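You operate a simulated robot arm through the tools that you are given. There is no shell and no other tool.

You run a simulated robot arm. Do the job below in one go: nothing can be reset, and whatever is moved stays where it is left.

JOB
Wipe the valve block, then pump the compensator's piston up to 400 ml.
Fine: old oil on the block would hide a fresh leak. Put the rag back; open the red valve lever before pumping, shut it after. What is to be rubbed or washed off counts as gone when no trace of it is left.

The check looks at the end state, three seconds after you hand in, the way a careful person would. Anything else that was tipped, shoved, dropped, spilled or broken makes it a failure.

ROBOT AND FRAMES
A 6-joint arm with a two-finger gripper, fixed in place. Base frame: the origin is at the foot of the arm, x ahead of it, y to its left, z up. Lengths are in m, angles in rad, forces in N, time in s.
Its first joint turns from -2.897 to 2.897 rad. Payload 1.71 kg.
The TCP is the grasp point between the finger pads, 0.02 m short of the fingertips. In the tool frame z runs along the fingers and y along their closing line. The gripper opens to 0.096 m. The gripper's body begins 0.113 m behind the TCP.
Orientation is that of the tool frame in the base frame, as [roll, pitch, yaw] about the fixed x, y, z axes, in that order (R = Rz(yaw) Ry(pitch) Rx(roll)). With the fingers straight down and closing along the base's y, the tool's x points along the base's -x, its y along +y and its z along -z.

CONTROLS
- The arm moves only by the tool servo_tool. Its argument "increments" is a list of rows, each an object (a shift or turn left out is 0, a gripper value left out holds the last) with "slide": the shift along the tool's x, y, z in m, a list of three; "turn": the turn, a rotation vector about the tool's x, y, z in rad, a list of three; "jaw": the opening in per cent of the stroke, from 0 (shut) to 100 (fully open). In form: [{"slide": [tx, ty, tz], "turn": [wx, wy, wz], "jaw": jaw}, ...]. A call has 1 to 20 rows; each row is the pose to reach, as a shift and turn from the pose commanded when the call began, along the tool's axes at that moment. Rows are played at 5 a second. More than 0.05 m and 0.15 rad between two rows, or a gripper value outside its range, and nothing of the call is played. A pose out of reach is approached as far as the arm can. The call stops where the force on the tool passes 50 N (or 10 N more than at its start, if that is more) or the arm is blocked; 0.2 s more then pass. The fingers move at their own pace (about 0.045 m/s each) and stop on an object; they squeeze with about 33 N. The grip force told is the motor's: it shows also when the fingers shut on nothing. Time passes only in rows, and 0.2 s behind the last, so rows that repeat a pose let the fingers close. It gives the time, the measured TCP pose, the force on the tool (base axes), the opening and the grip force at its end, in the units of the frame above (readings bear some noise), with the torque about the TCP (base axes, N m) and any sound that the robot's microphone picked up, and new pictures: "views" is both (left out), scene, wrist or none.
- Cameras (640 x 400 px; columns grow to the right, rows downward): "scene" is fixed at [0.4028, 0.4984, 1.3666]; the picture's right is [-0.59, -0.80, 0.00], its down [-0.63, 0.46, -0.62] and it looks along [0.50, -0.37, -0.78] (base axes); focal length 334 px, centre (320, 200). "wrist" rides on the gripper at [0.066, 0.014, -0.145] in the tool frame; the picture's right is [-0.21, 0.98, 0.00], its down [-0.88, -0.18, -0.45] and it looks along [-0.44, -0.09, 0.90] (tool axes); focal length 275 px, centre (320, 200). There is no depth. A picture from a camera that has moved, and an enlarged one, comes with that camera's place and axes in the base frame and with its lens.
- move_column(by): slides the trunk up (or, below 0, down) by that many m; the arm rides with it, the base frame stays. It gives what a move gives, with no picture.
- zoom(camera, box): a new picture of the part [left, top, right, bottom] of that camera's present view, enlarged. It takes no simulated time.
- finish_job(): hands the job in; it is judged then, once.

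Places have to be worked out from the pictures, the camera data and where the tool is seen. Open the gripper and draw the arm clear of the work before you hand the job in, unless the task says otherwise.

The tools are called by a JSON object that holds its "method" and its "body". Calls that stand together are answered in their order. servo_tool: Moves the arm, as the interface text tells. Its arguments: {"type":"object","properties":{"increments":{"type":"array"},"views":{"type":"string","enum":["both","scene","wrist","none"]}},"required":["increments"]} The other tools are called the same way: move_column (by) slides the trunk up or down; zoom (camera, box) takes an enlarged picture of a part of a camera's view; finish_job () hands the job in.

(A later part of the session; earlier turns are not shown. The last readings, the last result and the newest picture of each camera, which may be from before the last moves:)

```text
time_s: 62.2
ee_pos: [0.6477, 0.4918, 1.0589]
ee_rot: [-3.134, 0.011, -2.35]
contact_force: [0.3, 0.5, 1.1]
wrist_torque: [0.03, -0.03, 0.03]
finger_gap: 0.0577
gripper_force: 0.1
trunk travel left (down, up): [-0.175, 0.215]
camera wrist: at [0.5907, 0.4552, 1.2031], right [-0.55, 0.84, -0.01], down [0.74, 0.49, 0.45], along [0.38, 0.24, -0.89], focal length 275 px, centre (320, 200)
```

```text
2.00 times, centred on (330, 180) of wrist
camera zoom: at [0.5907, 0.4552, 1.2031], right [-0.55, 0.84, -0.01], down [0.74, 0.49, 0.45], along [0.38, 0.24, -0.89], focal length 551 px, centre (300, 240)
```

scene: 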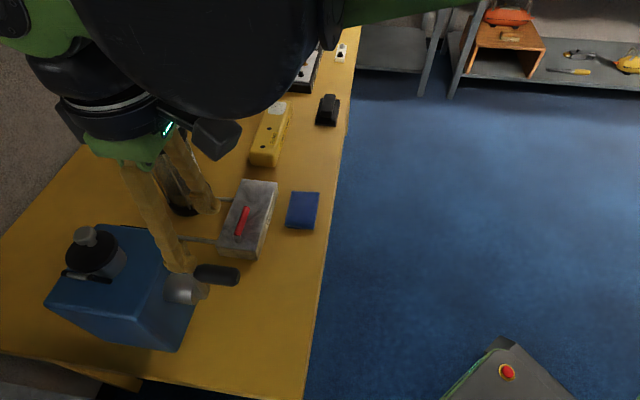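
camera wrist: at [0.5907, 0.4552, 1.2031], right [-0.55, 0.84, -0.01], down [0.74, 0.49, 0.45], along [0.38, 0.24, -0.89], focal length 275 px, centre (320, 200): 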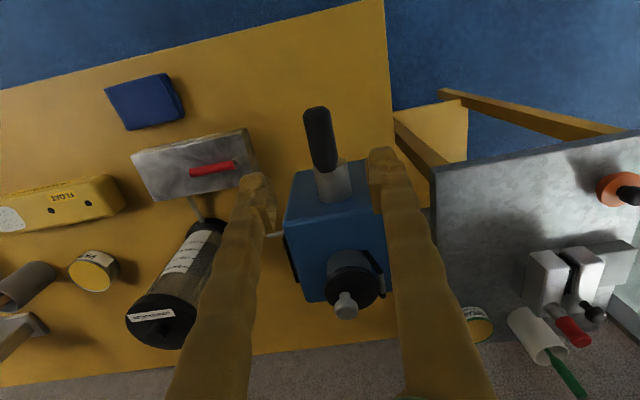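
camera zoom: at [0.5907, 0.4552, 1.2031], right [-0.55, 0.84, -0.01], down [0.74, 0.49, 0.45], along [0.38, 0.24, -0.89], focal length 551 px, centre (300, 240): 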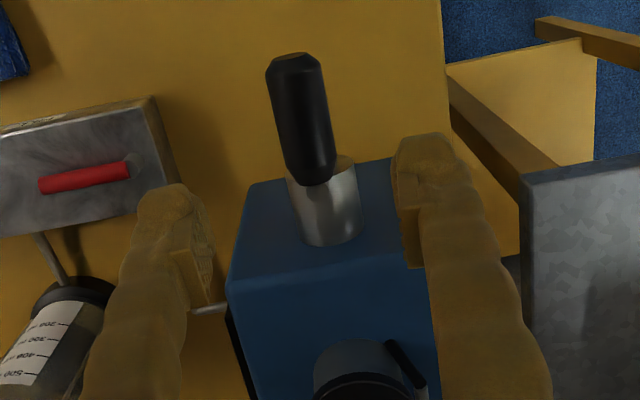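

The tool is lined up above the handle (e1 offset <1 mm), and the handle is about 26 mm thick. I descend so the fingers straddle it.

{"method": "servo_tool", "body": {"increments": [{"slide": [0, 0, 0.03]}, {"slide": [0, 0, 0.06]}, {"slide": [0, 0, 0.085]}, {"slide": [0, 0, 0.1]}, {"slide": [0, 0, 0.1]}], "views": "both"}}

{"method": "zoom", "body": {"camera": "scene", "box": [140, 200, 280, 320]}}

{"method": "zoom", "body": {"camera": "wrist", "box": [220, 80, 440, 280]}}

```text
time_s: 63.4
ee_pos: [0.6497, 0.4941, 0.9574]
ee_rot: [-3.132, 0.008, -2.35]
contact_force: [0.4, 0.1, -0.8]
wrist_torque: [-0.04, 0.04, -0.02]
finger_gap: 0.0576
gripper_force: 0.1
trunk travel left (down, up): [-0.175, 0.215]
camera wrist: at [0.592, 0.4567, 1.1019], right [-0.55, 0.84, -0.01], down [0.74, 0.49, 0.45], along [0.38, 0.24, -0.89], focal length 275 px, centre (320, 200)
```

scene: 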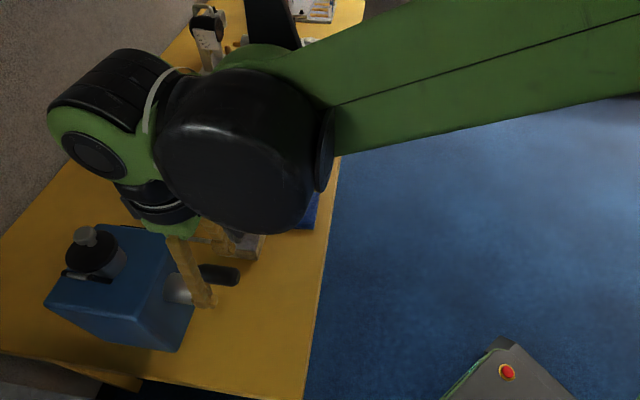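
wrist: 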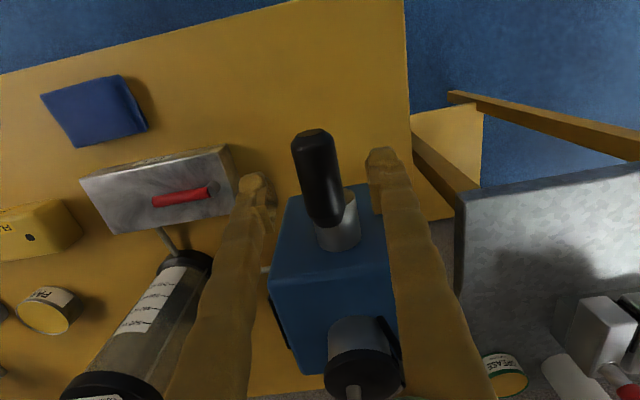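

```text
3.33 times, centred on (210, 260) of scene
camera zoom: at [0.4028, 0.4984, 1.3666], right [-0.59, -0.8, 0.0], down [-0.63, 0.46, -0.62], along [0.5, -0.37, -0.78], focal length 1112 px, centre (687, 0)
```

zoom: 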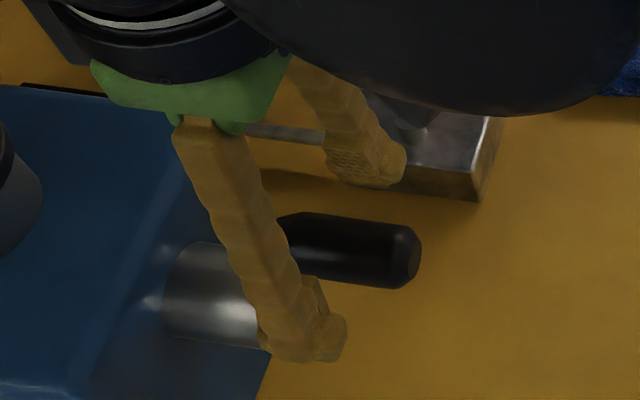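

```text
2.00 times, centred on (330, 180) of wrist
camera zoom: at [0.592, 0.4567, 1.1019], right [-0.55, 0.84, -0.01], down [0.74, 0.49, 0.45], along [0.38, 0.24, -0.89], focal length 551 px, centre (300, 240)
```

zoom: 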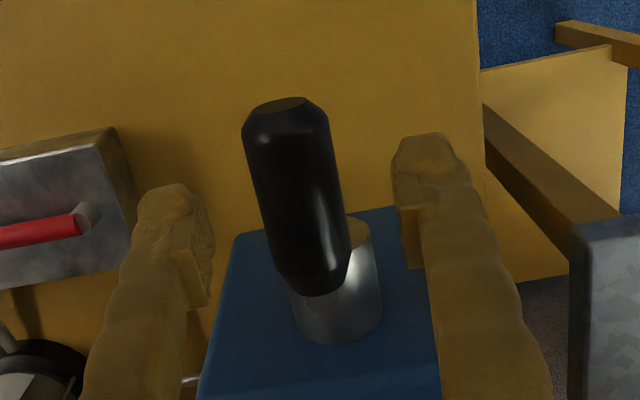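

The handle sits between the pads, roughly 5 mm below the TCP. I close the gripper on it.

{"method": "servo_tool", "body": {"increments": [{"slide": [0, 0, 0], "jaw": 40}, {"slide": [0, 0, 0], "jaw": 20}, {"slide": [0, 0, 0], "jaw": 0}, {"slide": [0, 0, 0], "jaw": 0}, {"slide": [0, 0, 0], "jaw": 0}], "views": "both"}}

{"method": "zoom", "body": {"camera": "wrist", "box": [220, 80, 440, 280]}}

{"method": "zoom", "body": {"camera": "scene", "box": [140, 200, 280, 320]}}

```text
time_s: 64.6
ee_pos: [0.6502, 0.4934, 0.9582]
ee_rot: [-3.133, 0.009, -2.351]
contact_force: [-0.1, -1.2, -1.7]
wrist_torque: [-0.02, 0.04, -0.1]
finger_gap: 0.0247
gripper_force: 35.6
trunk travel left (down, up): [-0.175, 0.215]
camera wrist: at [0.5918, 0.4566, 1.1022], right [-0.55, 0.84, -0.01], down [0.74, 0.49, 0.45], along [0.38, 0.24, -0.89], focal length 275 px, centre (320, 200)
```

scene: 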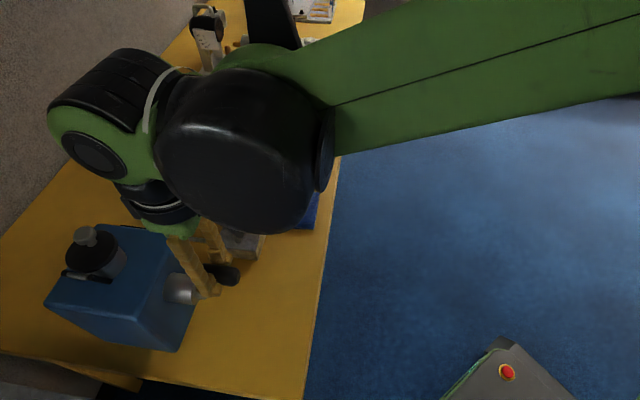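
wrist: 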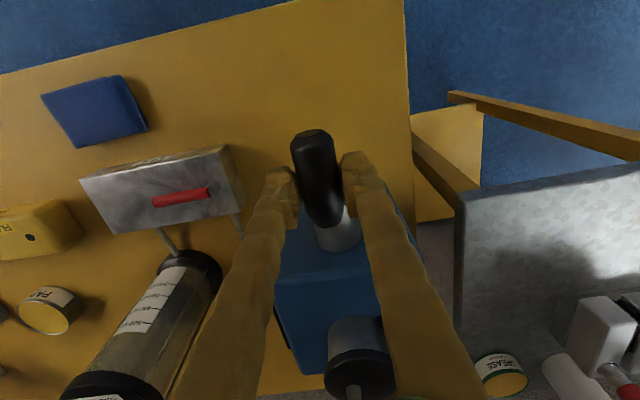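

```text
2.00 times, centred on (330, 180) of wrist
camera zoom: at [0.5918, 0.4566, 1.1022], right [-0.55, 0.84, -0.01], down [0.74, 0.49, 0.45], along [0.38, 0.24, -0.89], focal length 551 px, centre (300, 240)
```

zoom: 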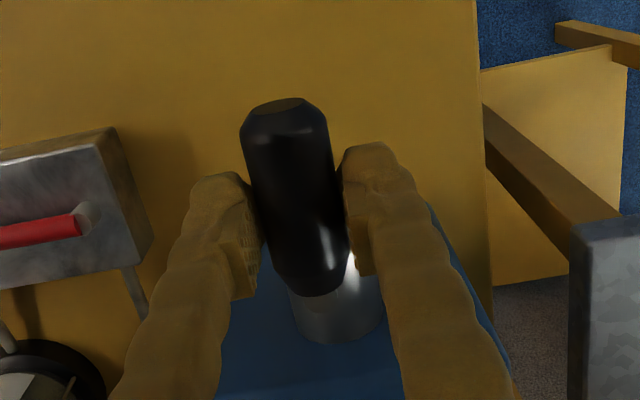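

```text
3.33 times, centred on (210, 260) of scene
camera zoom: at [0.4028, 0.4984, 1.3666], right [-0.59, -0.8, 0.0], down [-0.63, 0.46, -0.62], along [0.5, -0.37, -0.78], focal length 1112 px, centre (687, 0)
```

zoom: 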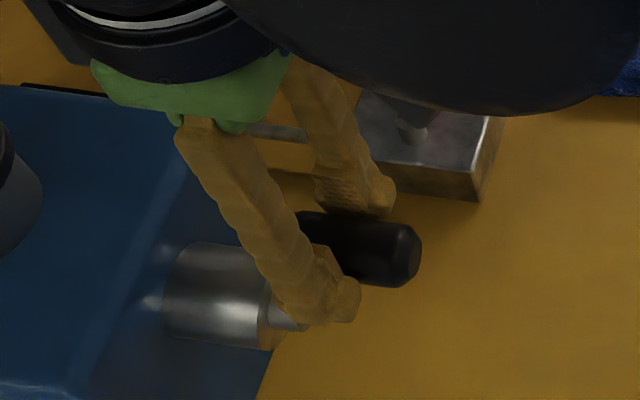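

Handle gripped (gap 24.7 mm, 35 N). I start turning clockwise (toward the block side) through about 20° and watch the forces.

{"method": "servo_tool", "body": {"increments": [{"slide": [0, -0.0074, 0.0004]}, {"slide": [0, -0.0148, 0.0014]}, {"slide": [0, -0.022, 0.0031]}, {"slide": [0, -0.0291, 0.0054]}, {"slide": [0, -0.0291, 0.0054]}], "views": "scene"}}

{"method": "zoom", "body": {"camera": "scene", "box": [140, 200, 280, 320]}}

```text
time_s: 65.8
ee_pos: [0.6698, 0.4709, 0.9522]
ee_rot: [-3.133, 0.01, -2.351]
contact_force: [-1.7, 6.5, -12.0]
wrist_torque: [0.1, 0.04, -0.04]
finger_gap: 0.0241
gripper_force: 35.3
trunk travel left (down, up): [-0.175, 0.215]
```

scene: 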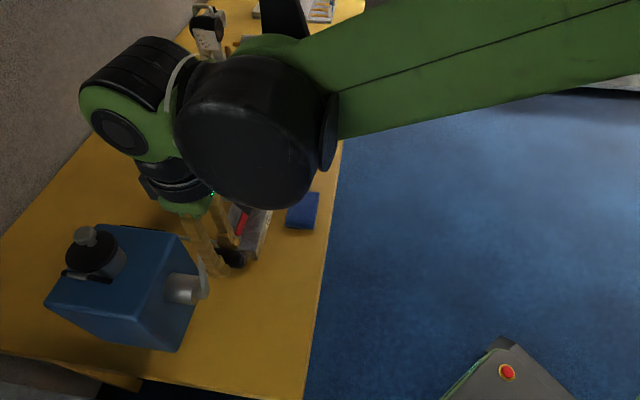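

```text
3.33 times, centred on (210, 260) of scene
camera zoom: at [0.4028, 0.4984, 1.3666], right [-0.59, -0.8, 0.0], down [-0.63, 0.46, -0.62], along [0.5, -0.37, -0.78], focal length 1112 px, centre (687, 0)
```

zoom: 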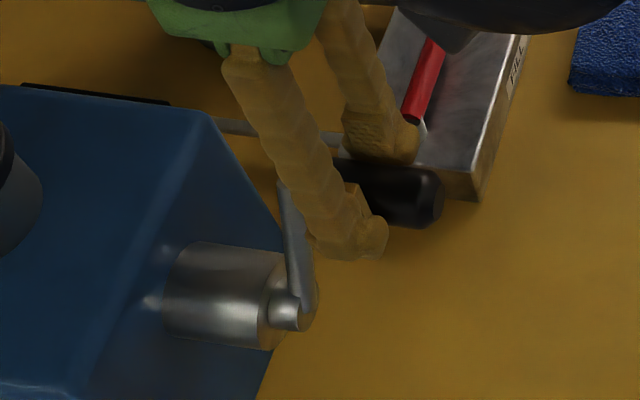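

The crank follows. The tool is being pulled down by 12 N, so the true radius is somewhat smaller than assumed; I relax downward a little and re-read.

{"method": "servo_tool", "body": {"increments": [{"slide": [0, 0, 0.001]}, {"slide": [0, 0, 0.001]}], "views": "none"}}

{"method": "servo_tool", "body": {"increments": [{"slide": [0, 0, 0.001]}, {"slide": [0, 0, 0.001]}], "views": "none"}}

```text
time_s: 66.4
ee_pos: [0.6711, 0.4714, 0.9523]
ee_rot: [-3.131, 0.008, -2.352]
contact_force: [-0.8, 3.5, -6.7]
wrist_torque: [-0.11, 0.12, -0.02]
finger_gap: 0.0241
gripper_force: 35.3
trunk travel left (down, up): [-0.175, 0.215]
```

```text
time_s: 67.0
ee_pos: [0.6707, 0.4721, 0.9526]
ee_rot: [-3.132, 0.01, -2.353]
contact_force: [8.0, 1.5, 8.5]
wrist_torque: [-0.27, 0.21, -0.04]
finger_gap: 0.0241
gripper_force: 34.7
trunk travel left (down, up): [-0.175, 0.215]
```

Zero vertical force lies about 1.4 mm lower than I assumed, giving a crank radius of about 0.07 m. I continue to about 60° with that radius.

{"method": "servo_tool", "body": {"increments": [{"slide": [0, -0.008, 0.0036]}, {"slide": [0, -0.0159, 0.0094]}, {"slide": [0, -0.0245, 0.0181]}, {"slide": [0, -0.0315, 0.0282]}, {"slide": [0, -0.0315, 0.0282]}], "views": "scene"}}

{"method": "zoom", "body": {"camera": "scene", "box": [140, 200, 280, 320]}}

{"method": "zoom", "body": {"camera": "scene", "box": [165, 140, 215, 215]}}

```text
time_s: 68.2
ee_pos: [0.6921, 0.4496, 0.9235]
ee_rot: [-3.133, 0.008, -2.35]
contact_force: [-4.3, 0.0, -2.3]
wrist_torque: [-0.02, 0.1, -0.09]
finger_gap: 0.0245
gripper_force: 34.8
trunk travel left (down, up): [-0.175, 0.215]
```

scene: 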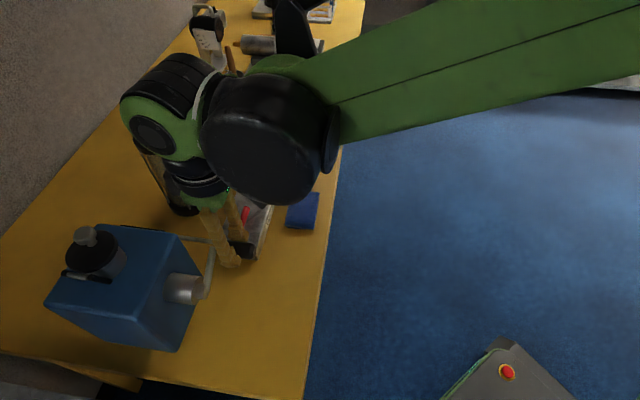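

```text
3.33 times, centred on (210, 260) of scene
camera zoom: at [0.4028, 0.4984, 1.3666], right [-0.59, -0.8, 0.0], down [-0.63, 0.46, -0.62], along [0.5, -0.37, -0.78], focal length 1112 px, centre (687, 0)
```

zoom: 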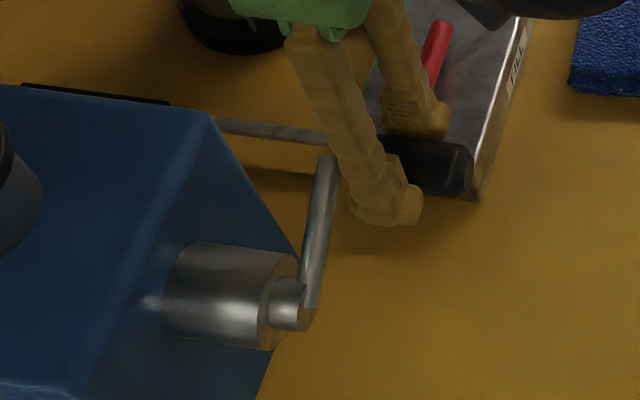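

```text
5.33 times, centred on (190, 178) of scene
camera zoom: at [0.4028, 0.4984, 1.3666], right [-0.59, -0.8, 0.0], down [-0.63, 0.46, -0.62], along [0.5, -0.37, -0.78], focal length 1779 px, centre (1013, 320)
```

zoom: 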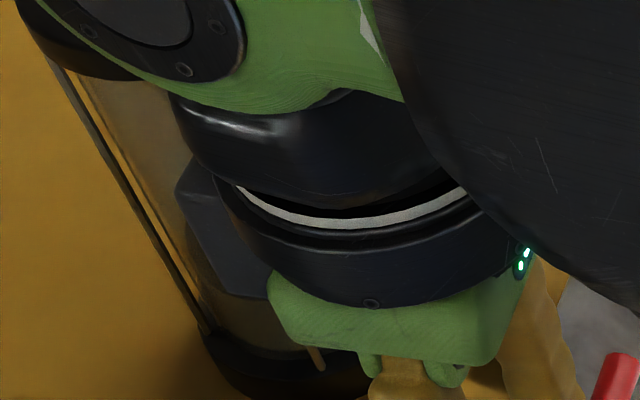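

Forces are tiny with R=0.07, so the circle estimate is good. I continue to 90° and check.

{"method": "servo_tool", "body": {"increments": [{"slide": [0, -0.0052, 0.0111]}, {"slide": [0, -0.0083, 0.0229]}, {"slide": [0, -0.0094, 0.0351]}, {"slide": [0, -0.0094, 0.0351]}], "views": "wrist"}}

```text
time_s: 69.2
ee_pos: [0.6973, 0.4446, 0.8886]
ee_rot: [-3.132, 0.01, -2.351]
contact_force: [-32.0, 5.4, -1.5]
wrist_torque: [-0.14, 0.68, 0.03]
finger_gap: 0.0241
gripper_force: 35.1
trunk travel left (down, up): [-0.175, 0.215]
camera wrist: at [0.641, 0.4072, 1.0325], right [-0.55, 0.83, -0.01], down [0.74, 0.49, 0.45], along [0.38, 0.25, -0.89], focal length 275 px, centre (320, 200)
```

wrist: 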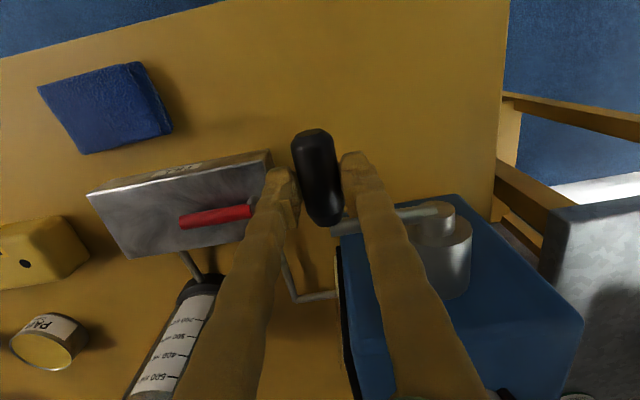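

At 90° there is about 26 N inward and 19 N along the handle axis, so the radius is slightly smaller. I relax 1.5 mm inward and 1 mm back along the axis.

{"method": "servo_tool", "body": {"increments": [{"slide": [0.0005, 0.0008, 0]}, {"slide": [0.001, 0.0015, 0]}, {"slide": [0.001, 0.0015, 0]}], "views": "none"}}

```text
time_s: 70.0
ee_pos: [0.699, 0.4442, 0.8892]
ee_rot: [-3.13, 0.009, -2.352]
contact_force: [-10.9, 6.5, -1.0]
wrist_torque: [0.32, 0.0, -0.06]
finger_gap: 0.0244
gripper_force: 34.7
trunk travel left (down, up): [-0.175, 0.215]
```

Forces dropped to about 12 N. Before going on, I check in the picture how high on the handle the fingers hold it.

{"method": "zoom", "body": {"camera": "scene", "box": [180, 190, 280, 290]}}

{"method": "zoom", "body": {"camera": "wrist", "box": [240, 100, 420, 260]}}

```text
4.00 times, centred on (230, 240) of scene
camera zoom: at [0.4028, 0.4984, 1.3666], right [-0.59, -0.8, 0.0], down [-0.63, 0.46, -0.62], along [0.5, -0.37, -0.78], focal length 1334 px, centre (680, 40)
```

zoom: 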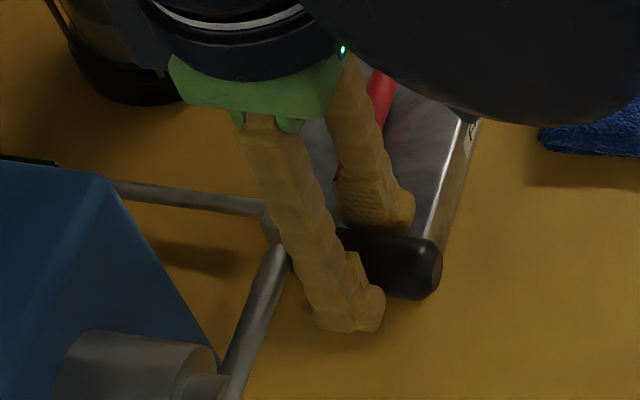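

```text
2.50 times, centred on (330, 180) of wrist
camera zoom: at [0.6406, 0.4073, 1.0326], right [-0.55, 0.84, -0.01], down [0.74, 0.49, 0.46], along [0.38, 0.24, -0.89], focal length 688 px, centre (295, 250)
```

zoom: 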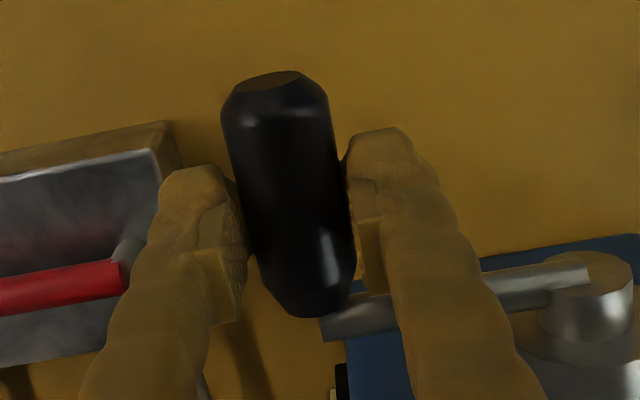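

The handle sits about 12 mm below the TCP and is well held; the bottom of the circle will leave fingertips ~45 mm above the bench. I continue from 90° to about 120° with R=0.068.

{"method": "servo_tool", "body": {"increments": [{"slide": [0.0, 0.0008, 0.008]}, {"slide": [0.0002, 0.0028, 0.0155]}, {"slide": [0.0003, 0.0055, 0.0234]}, {"slide": [0.0004, 0.0096, 0.0319]}, {"slide": [0.0004, 0.0096, 0.0319]}], "views": "none"}}

```text
time_s: 71.2
ee_pos: [0.6922, 0.4506, 0.8573]
ee_rot: [-3.131, 0.008, -2.354]
contact_force: [15.7, 7.2, -4.3]
wrist_torque: [0.24, -0.39, 0.01]
finger_gap: 0.0241
gripper_force: 34.9
trunk travel left (down, up): [-0.175, 0.215]
```

Small forces again (mainly 16 N along the handle axis, so I shift 1 mm). I continue from 120° to 180°.

{"method": "servo_tool", "body": {"increments": [{"slide": [-0.0008, 0.0068, 0.0096]}, {"slide": [-0.0008, 0.0152, 0.0179]}, {"slide": [-0.0008, 0.0249, 0.0246]}, {"slide": [-0.0008, 0.0356, 0.0295]}, {"slide": [-0.0008, 0.0471, 0.0325]}, {"slide": [-0.0008, 0.0589, 0.0334]}, {"slide": [-0.0008, 0.0589, 0.0334]}], "views": "both"}}

{"method": "zoom", "body": {"camera": "scene", "box": [140, 100, 280, 320]}}

{"method": "zoom", "body": {"camera": "wrist", "box": [240, 100, 420, 260]}}

```text
time_s: 72.8
ee_pos: [0.6508, 0.4929, 0.8224]
ee_rot: [-3.132, 0.009, -2.352]
contact_force: [-2.1, -1.1, -12.1]
wrist_torque: [-0.03, 0.04, 0.0]
finger_gap: 0.0235
gripper_force: 35.0
trunk travel left (down, up): [-0.175, 0.215]
camera wrist: at [0.5929, 0.4557, 0.966], right [-0.55, 0.84, -0.01], down [0.74, 0.49, 0.45], along [0.38, 0.24, -0.89], focal length 275 px, centre (320, 200)
```

scene: 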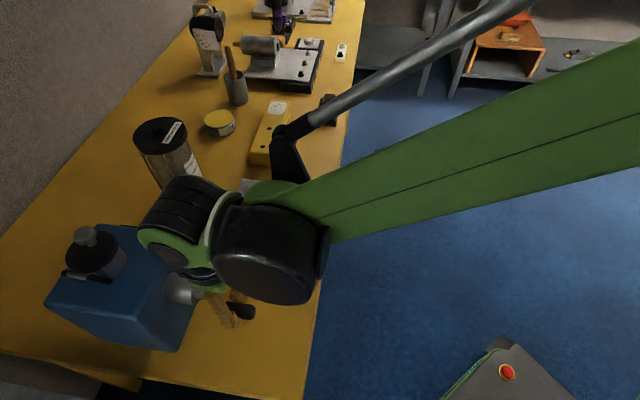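
wrist: 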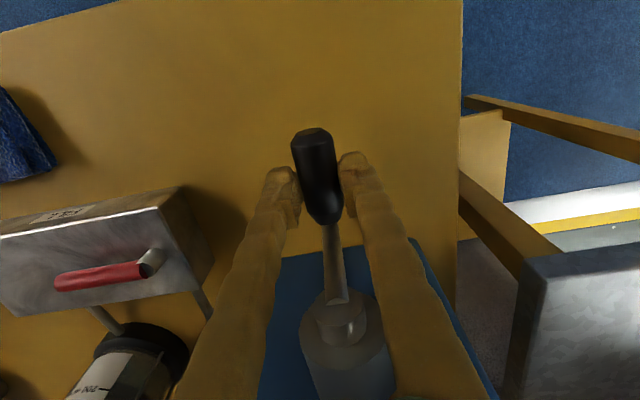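

```text
1.82 times, centred on (210, 210) of scene
camera zoom: at [0.4028, 0.4984, 1.3666], right [-0.59, -0.8, 0.0], down [-0.63, 0.46, -0.62], along [0.5, -0.37, -0.78], focal length 606 px, centre (520, 182)
```

zoom: 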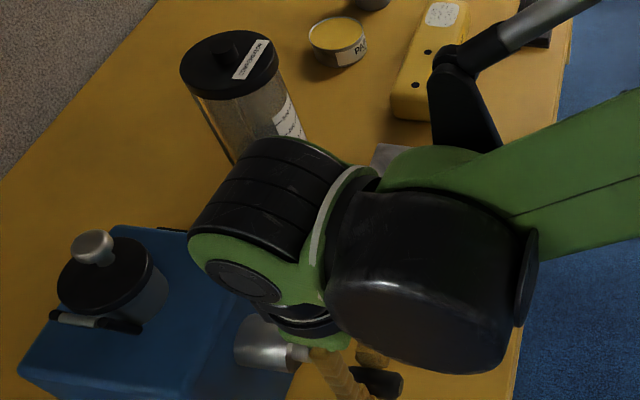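

```text
2.50 times, centred on (330, 180) of wrist
camera zoom: at [0.5929, 0.4557, 0.966], right [-0.55, 0.84, -0.01], down [0.74, 0.49, 0.45], along [0.38, 0.24, -0.89], focal length 688 px, centre (295, 250)
```

zoom: 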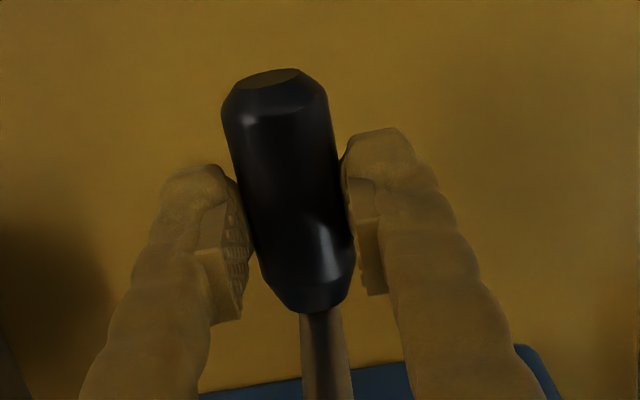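

Half a turn is done with low forces and the grip unchanged. I check the compensator for any change in piston level.

{"method": "zoom", "body": {"camera": "scene", "box": [150, 130, 220, 190]}}

{"method": "zoom", "body": {"camera": "wrist", "box": [50, 280, 220, 400]}}

```text
6.67 times, centred on (185, 160) of scene
camera zoom: at [0.4028, 0.4984, 1.3666], right [-0.59, -0.8, 0.0], down [-0.63, 0.46, -0.62], along [0.5, -0.37, -0.78], focal length 2224 px, centre (1220, 467)
```

zoom: 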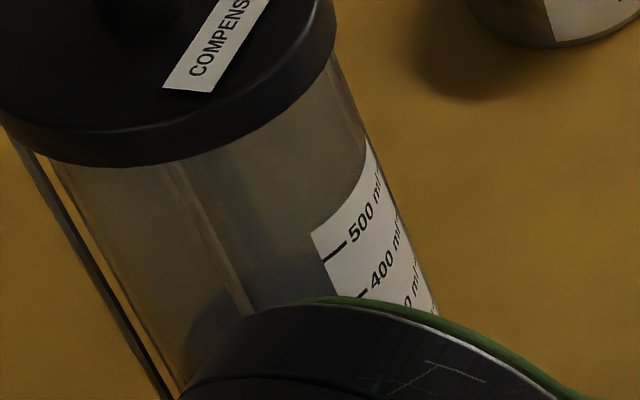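

```text
3.33 times, centred on (135, 340) of wrist
camera zoom: at [0.5929, 0.4557, 0.966], right [-0.55, 0.84, -0.01], down [0.74, 0.49, 0.45], along [0.38, 0.24, -0.89], focal length 918 px, centre (937, -267)
```

zoom: 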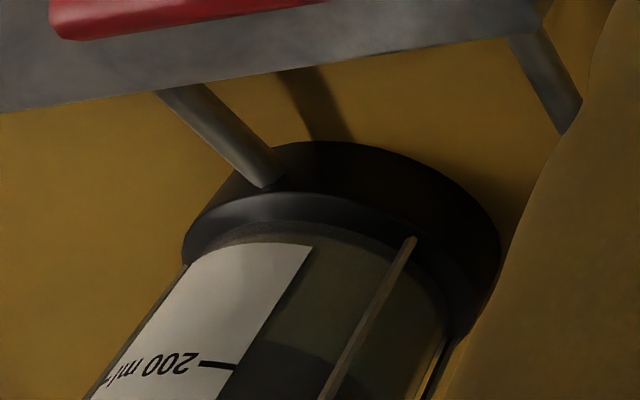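

The glass shows the piston's dark lower edge just under the 200 mark. I continue the turn from 180° to 270° with R=0.0685.

{"method": "servo_tool", "body": {"increments": [{"slide": [0, 0.0129, -0.0002]}, {"slide": [0, 0.0244, -0.0034]}, {"slide": [0, 0.0353, -0.0085]}, {"slide": [0, 0.045, -0.0154]}, {"slide": [0, 0.0535, -0.024]}, {"slide": [0, 0.0603, -0.0338]}, {"slide": [0, 0.0654, -0.0447]}, {"slide": [0, 0.0685, -0.0563]}, {"slide": [0, 0.0695, -0.0682]}, {"slide": [0, 0.0695, -0.0682]}], "views": "none"}}

```text
time_s: 75.0
ee_pos: [0.6008, 0.5395, 0.8925]
ee_rot: [-3.133, 0.011, -2.351]
contact_force: [-0.9, 0.3, 1.1]
wrist_torque: [0.0, -0.04, -0.01]
finger_gap: 0.0003
gripper_force: 29.2
trunk travel left (down, up): [-0.175, 0.215]
```

The finger gap fell to zero: the handle slipped out of the grip on the way up. I look where the crank stayed.

{"method": "servo_tool", "body": {"increments": [{"slide": [0, 0, 0]}], "views": "both"}}

{"method": "zoom", "body": {"camera": "scene", "box": [100, 200, 280, 360]}}

{"method": "zoom", "body": {"camera": "wrist", "box": [180, 100, 420, 300]}}

```text
time_s: 75.4
ee_pos: [0.6014, 0.5399, 0.8918]
ee_rot: [-3.133, 0.012, -2.35]
contact_force: [-0.1, 0.2, -0.6]
wrist_torque: [0.0, -0.03, -0.01]
finger_gap: 0.0001
gripper_force: 29.7
trunk travel left (down, up): [-0.175, 0.215]
camera wrist: at [0.5434, 0.5038, 1.0354], right [-0.55, 0.83, -0.01], down [0.74, 0.49, 0.45], along [0.38, 0.24, -0.89], focal length 275 px, centre (320, 200)
```

scene: 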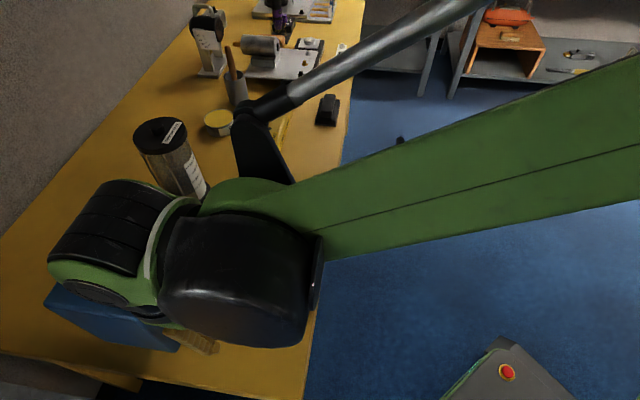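
wrist: 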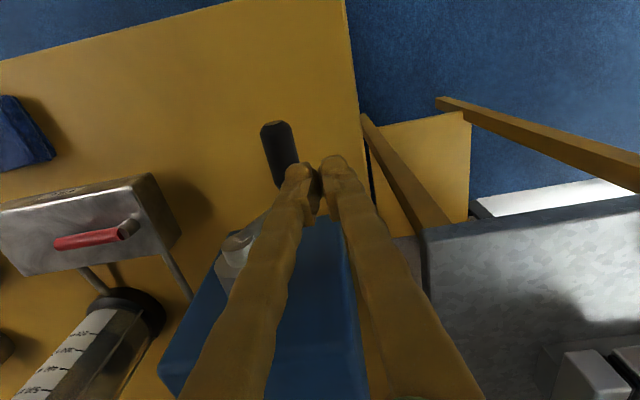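

```text
2.50 times, centred on (190, 280) of scene
camera zoom: at [0.4028, 0.4984, 1.3666], right [-0.59, -0.8, 0.0], down [-0.63, 0.46, -0.62], along [0.5, -0.37, -0.78], focal length 834 px, centre (645, 0)
```

zoom: 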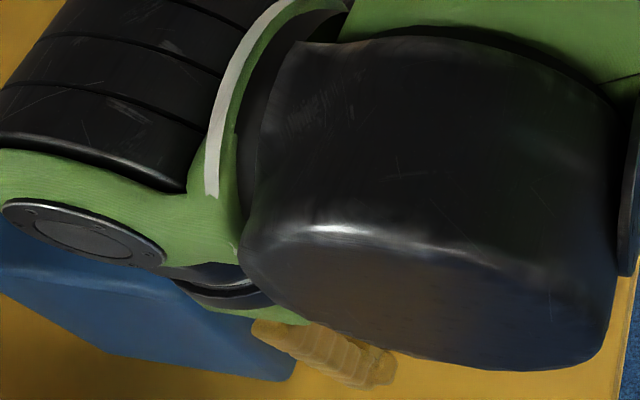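

```text
2.00 times, centred on (300, 200) of wrist
camera zoom: at [0.5434, 0.5038, 1.0354], right [-0.55, 0.83, -0.01], down [0.74, 0.49, 0.45], along [0.38, 0.24, -0.89], focal length 551 px, centre (360, 200)
```

zoom: 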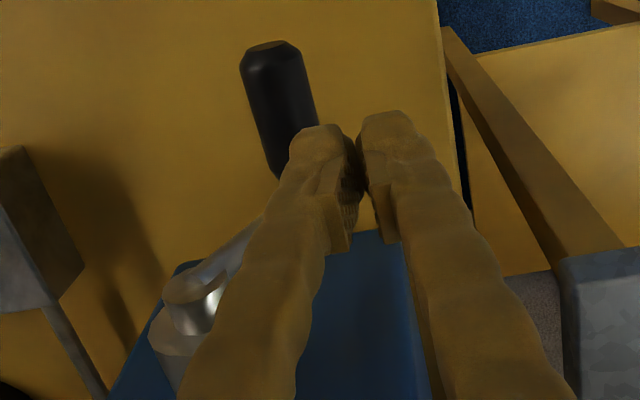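

The handle stayed at roughly the 7 o'clock position; I had been gripping only its upper half. I raise the arm clear and look from above to locate the handle and check the piston.

{"method": "servo_tool", "body": {"increments": [{"slide": [0, 0, -0.04]}, {"slide": [0, 0, -0.08]}, {"slide": [0, 0, -0.12]}, {"slide": [0.0, -0.02, -0.16], "jaw": 60}, {"slide": [0.0, -0.05, -0.168], "jaw": 60}, {"slide": [0, -0.07, -0.168], "jaw": 60}, {"slide": [0, -0.07, -0.168], "jaw": 60}, {"slide": [0, -0.07, -0.168], "jaw": 60}], "views": "both"}}

{"method": "zoom", "body": {"camera": "scene", "box": [140, 200, 280, 320]}}

{"method": "zoom", "body": {"camera": "wrist", "box": [220, 80, 440, 280]}}

{"method": "zoom", "body": {"camera": "wrist", "box": [110, 200, 250, 350]}}

```text
time_s: 77.2
ee_pos: [0.6489, 0.4906, 1.06]
ee_rot: [-3.133, 0.009, -2.352]
contact_force: [0.1, -0.5, 0.4]
wrist_torque: [-0.01, -0.01, 0.0]
finger_gap: 0.0574
gripper_force: 0.0
trunk travel left (down, up): [-0.175, 0.215]
camera wrist: at [0.5909, 0.4545, 1.2041], right [-0.55, 0.84, -0.01], down [0.74, 0.49, 0.45], along [0.38, 0.24, -0.89], focal length 275 px, centre (320, 200)
```

scene: 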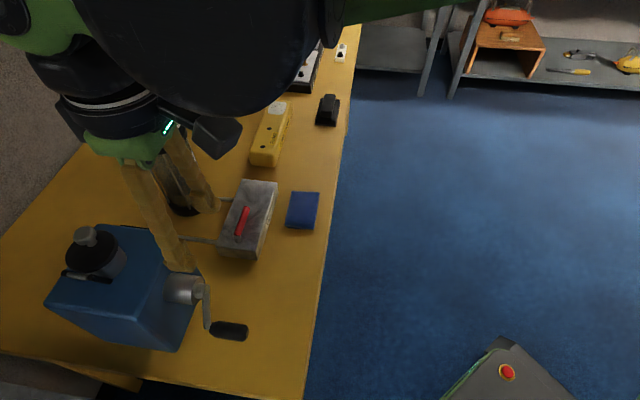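
wrist: 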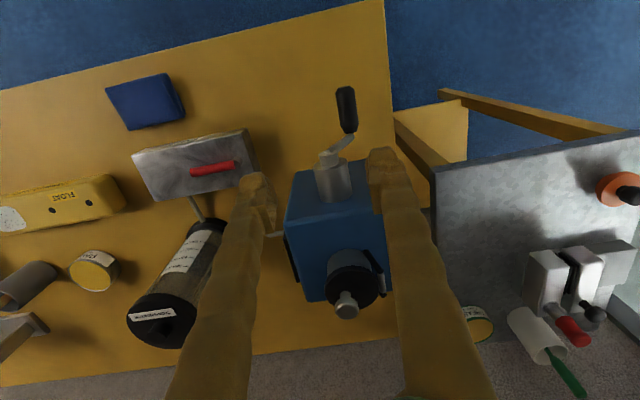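

```text
3.33 times, centred on (210, 260) of scene
camera zoom: at [0.4028, 0.4984, 1.3666], right [-0.59, -0.8, 0.0], down [-0.63, 0.46, -0.62], along [0.5, -0.37, -0.78], focal length 1112 px, centre (687, 0)
```

zoom: 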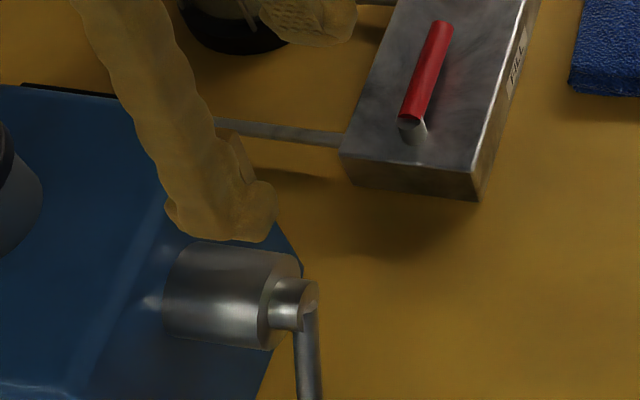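

```text
2.00 times, centred on (330, 180) of wrist
camera zoom: at [0.5909, 0.4545, 1.2041], right [-0.55, 0.84, -0.01], down [0.74, 0.49, 0.45], along [0.38, 0.24, -0.89], focal length 551 px, centre (300, 240)
```

zoom: 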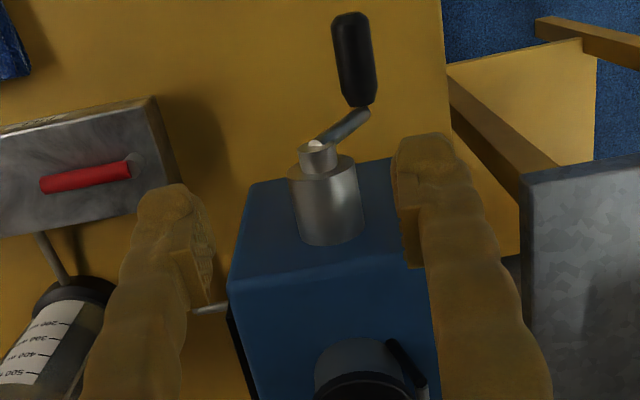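

```text
2.67 times, centred on (180, 275) of wrist
camera zoom: at [0.5909, 0.4545, 1.2041], right [-0.55, 0.84, -0.01], down [0.74, 0.49, 0.45], along [0.38, 0.24, -0.89], focal length 734 px, centre (693, 0)
```

zoom: 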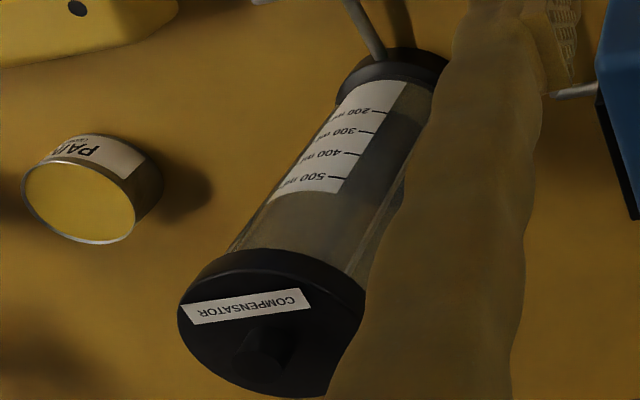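

Both cameras see the handle now. I zoom the scene view on it to triangulate its centre precisely.

{"method": "zoom", "body": {"camera": "scene", "box": [160, 265, 260, 355]}}

{"method": "zoom", "body": {"camera": "wrist", "box": [300, 70, 400, 210]}}

```text
4.44 times, centred on (210, 310) of scene
camera zoom: at [0.4028, 0.4984, 1.3666], right [-0.59, -0.8, 0.0], down [-0.63, 0.46, -0.62], along [0.5, -0.37, -0.78], focal length 1483 px, centre (809, -289)
```

zoom: 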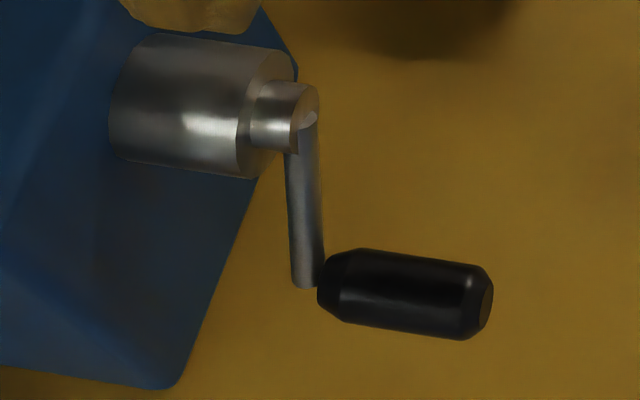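

```text
2.86 times, centred on (350, 140) of wrist
camera zoom: at [0.5909, 0.4545, 1.2041], right [-0.55, 0.84, -0.01], down [0.74, 0.49, 0.45], along [0.38, 0.24, -0.89], focal length 786 px, centre (234, 371)
```

zoom: 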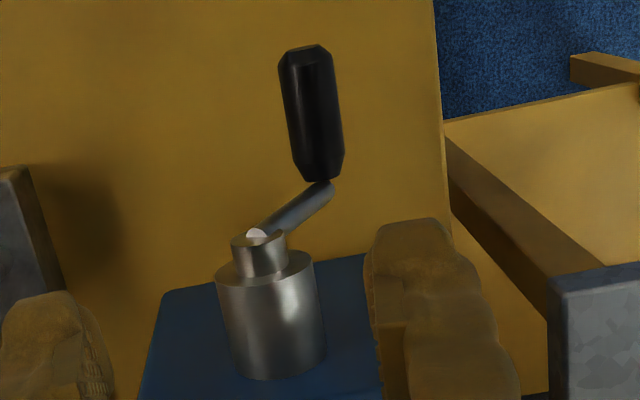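

The handle mid-point is at about (0.622, 0.5155, 0.819) and the shaft at z≈0.876, so the crank sits near 210°. I check the visible part of the compensator for level change.

{"method": "zoom", "body": {"camera": "scene", "box": [150, 140, 230, 220]}}

{"method": "zoom", "body": {"camera": "wrist", "box": [165, 205, 225, 265]}}

```text
5.00 times, centred on (190, 180) of scene
camera zoom: at [0.4028, 0.4984, 1.3666], right [-0.59, -0.8, 0.0], down [-0.63, 0.46, -0.62], along [0.5, -0.37, -0.78], focal length 1668 px, centre (970, 300)
```

zoom: 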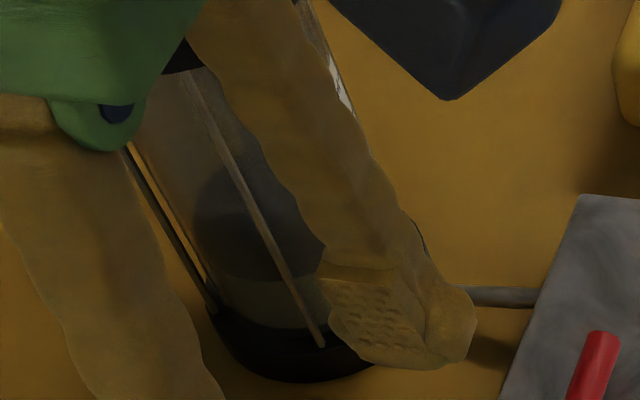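

```text
6.67 times, centred on (195, 235) of wrist
camera zoom: at [0.5909, 0.4545, 1.2041], right [-0.55, 0.84, -0.01], down [0.74, 0.49, 0.45], along [0.38, 0.24, -0.89], focal length 1835 px, centre (1153, -33)
```

zoom: 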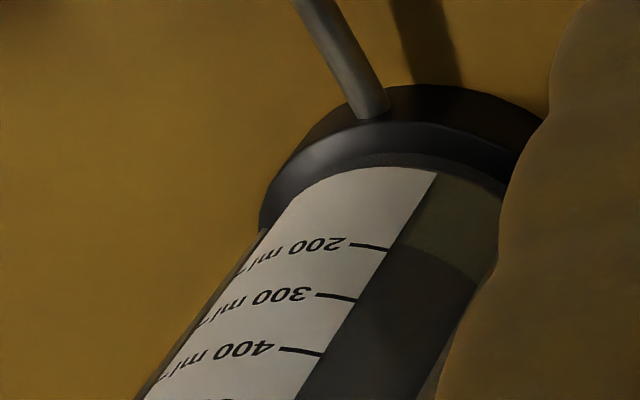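

The wrist zoom reads the scale well: the piston's lower edge is now just under 200 ml, up from roughly 140, so clockwise pumping works. I go down on the handle again at its present position, this time deeper, first to z≈0.88.

{"method": "servo_tool", "body": {"increments": [{"slide": [0.0012, 0.0366, 0.0]}, {"slide": [0.0016, 0.037, 0.04]}, {"slide": [0.002, 0.0375, 0.08]}, {"slide": [0.0026, 0.038, 0.12]}, {"slide": [0.003, 0.0385, 0.16]}, {"slide": [0.0032, 0.0387, 0.18]}, {"slide": [0.0032, 0.0387, 0.18]}], "views": "wrist"}}

{"method": "zoom", "body": {"camera": "wrist", "box": [220, 80, 440, 280]}}

```text
time_s: 78.8
ee_pos: [0.6218, 0.5171, 0.878]
ee_rot: [-3.133, 0.009, -2.352]
contact_force: [-0.2, -0.2, 0.0]
wrist_torque: [0.01, 0.03, 0.02]
finger_gap: 0.0577
gripper_force: 0.0
trunk travel left (down, up): [-0.175, 0.215]
camera wrist: at [0.565, 0.4803, 1.0225], right [-0.55, 0.84, -0.01], down [0.74, 0.49, 0.45], along [0.38, 0.24, -0.89], focal length 275 px, centre (320, 200)
```

wrist: 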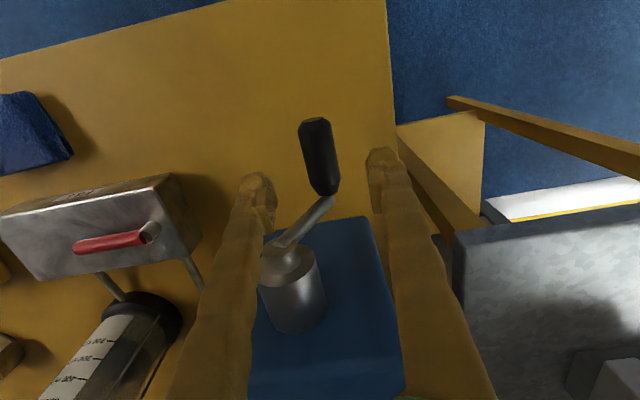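

```text
2.00 times, centred on (330, 180) of wrist
camera zoom: at [0.565, 0.4803, 1.0225], right [-0.55, 0.84, -0.01], down [0.74, 0.49, 0.45], along [0.38, 0.24, -0.89], focal length 551 px, centre (300, 240)
```

zoom: 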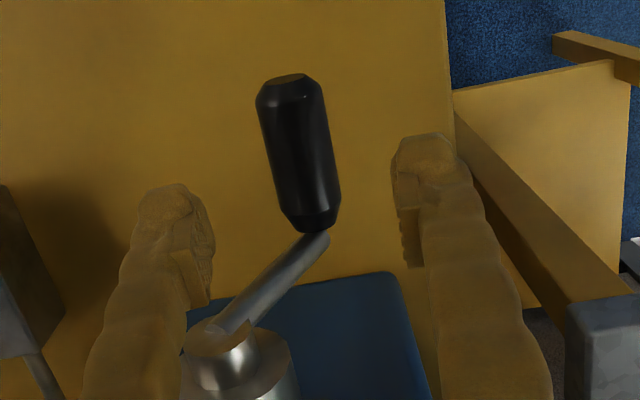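

The handle is centred between the fingers. I descend to z≈0.820, level with the handle's axis, and then close.

{"method": "servo_tool", "body": {"increments": [{"slide": [0.0004, -0.0003, 0.025]}, {"slide": [0.0008, -0.0005, 0.045]}, {"slide": [0.001, -0.0005, 0.058]}, {"slide": [0.001, -0.0005, 0.058]}, {"slide": [0.001, -0.0005, 0.058], "jaw": 40}, {"slide": [0.001, -0.0005, 0.058], "jaw": 0}, {"slide": [0.001, -0.0005, 0.058], "jaw": 0}, {"slide": [0.001, -0.0005, 0.058], "jaw": 0}], "views": "both"}}

{"method": "zoom", "body": {"camera": "scene", "box": [160, 265, 260, 355]}}

{"method": "zoom", "body": {"camera": "wrist", "box": [240, 100, 420, 260]}}

```text
time_s: 80.6
ee_pos: [0.6206, 0.5157, 0.8206]
ee_rot: [-3.133, 0.011, -2.354]
contact_force: [0.1, -0.7, 0.0]
wrist_torque: [-0.01, -0.04, -0.1]
finger_gap: 0.0221
gripper_force: 35.1
trunk travel left (down, up): [-0.175, 0.215]
camera wrist: at [0.5641, 0.4792, 0.9653], right [-0.55, 0.84, -0.01], down [0.74, 0.49, 0.45], along [0.38, 0.24, -0.89], focal length 275 px, centre (320, 200)
```

scene: 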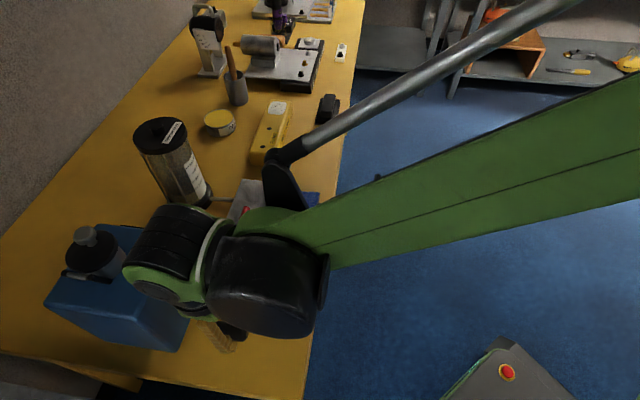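
wrist: 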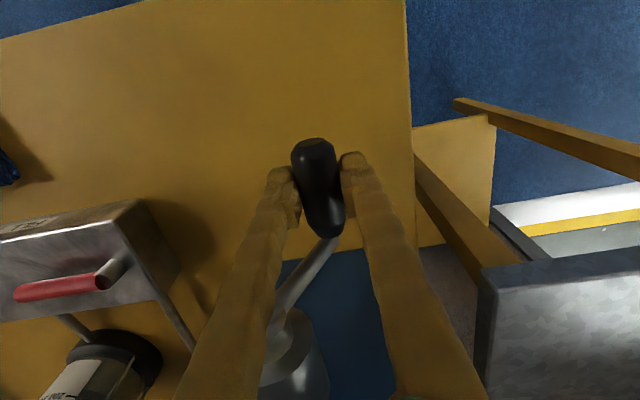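

```text
4.44 times, centred on (210, 310) of scene
camera zoom: at [0.4028, 0.4984, 1.3666], right [-0.59, -0.8, 0.0], down [-0.63, 0.46, -0.62], along [0.5, -0.37, -0.78], focal length 1483 px, centre (809, -289)
```

zoom: 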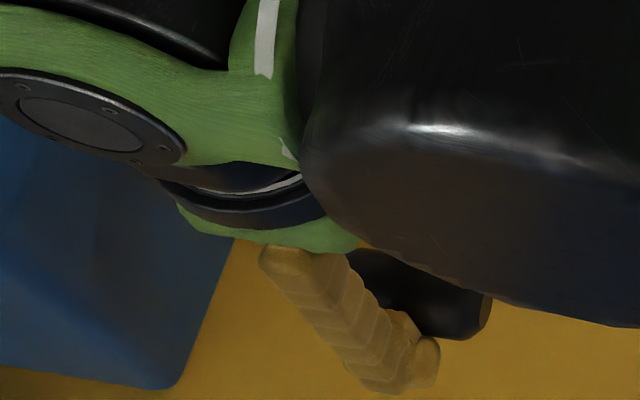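

```text
2.50 times, centred on (330, 180) of wrist
camera zoom: at [0.5641, 0.4792, 0.9653], right [-0.55, 0.84, -0.01], down [0.74, 0.49, 0.45], along [0.38, 0.24, -0.89], focal length 688 px, centre (295, 250)
```

zoom: 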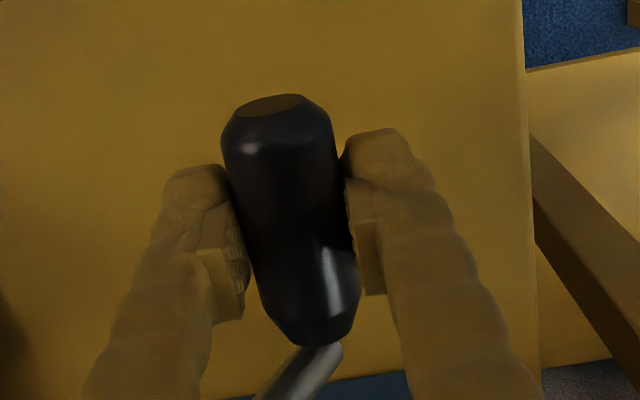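

The handle is gripped deeper now (it appears ~14 mm higher between the pads). I turn on carefully from ~211° to 230° and check force and gap.

{"method": "servo_tool", "body": {"increments": [{"slide": [0, 0.0042, -0.0028]}, {"slide": [0, 0.0084, -0.0061]}, {"slide": [0, 0.0127, -0.0102]}, {"slide": [0, 0.0168, -0.0147]}, {"slide": [0, 0.0168, -0.0147]}], "views": "none"}}

```text
time_s: 81.8
ee_pos: [0.6087, 0.5279, 0.8358]
ee_rot: [-3.134, 0.01, -2.352]
contact_force: [9.2, 4.0, 3.2]
wrist_torque: [0.11, -0.16, -0.06]
finger_gap: 0.0222
gripper_force: 34.8
trunk travel left (down, up): [-0.175, 0.215]
```

Low forces and a stable gap. I continue to 270°.

{"method": "servo_tool", "body": {"increments": [{"slide": [-0.0003, 0.0036, -0.0047]}, {"slide": [-0.0006, 0.0067, -0.0098]}, {"slide": [-0.0007, 0.0094, -0.0152]}, {"slide": [-0.0008, 0.0117, -0.0207]}, {"slide": [-0.0009, 0.0134, -0.0264]}, {"slide": [-0.001, 0.0146, -0.0322]}, {"slide": [-0.001, 0.0153, -0.0382]}, {"slide": [-0.0011, 0.0155, -0.0441]}, {"slide": [-0.0011, 0.0155, -0.0441]}], "views": "wrist"}}

```text
time_s: 83.8
ee_pos: [0.5969, 0.5409, 0.8792]
ee_rot: [-3.131, 0.009, -2.352]
contact_force: [-14.6, 21.4, -1.5]
wrist_torque: [0.11, 0.11, -0.11]
finger_gap: 0.0221
gripper_force: 35.1
trunk travel left (down, up): [-0.175, 0.215]
camera wrist: at [0.5395, 0.5036, 1.0233], right [-0.55, 0.83, -0.01], down [0.74, 0.49, 0.45], along [0.38, 0.24, -0.89], focal length 275 px, centre (320, 200)
```

wrist: 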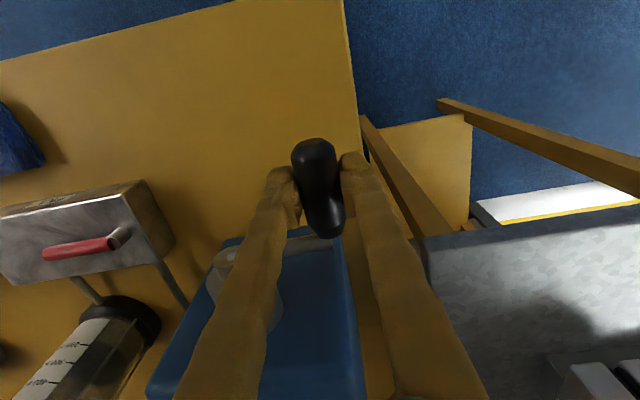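

At 270° the tool is pulled outward by ~25 N, which puts the true radius at 0.070 m and the axis at a slightly different place. I correct the path and continue to 310°.

{"method": "servo_tool", "body": {"increments": [{"slide": [0, 0.0015, -0.003]}, {"slide": [-0.0001, 0.0011, -0.0087]}, {"slide": [-0.0002, 0.0002, -0.0148]}, {"slide": [-0.0002, -0.0011, -0.0207]}, {"slide": [-0.0003, -0.003, -0.0265]}, {"slide": [-0.0004, -0.0083, -0.0375]}, {"slide": [-0.0005, -0.0154, -0.0475]}, {"slide": [-0.0005, -0.0154, -0.0475]}], "views": "none"}}

```text
time_s: 85.6
ee_pos: [0.608, 0.5283, 0.9269]
ee_rot: [-3.132, 0.009, -2.35]
contact_force: [4.0, 17.2, 8.1]
wrist_torque: [0.15, -0.04, -0.11]
finger_gap: 0.0221
gripper_force: 35.3
trunk travel left (down, up): [-0.175, 0.215]
```

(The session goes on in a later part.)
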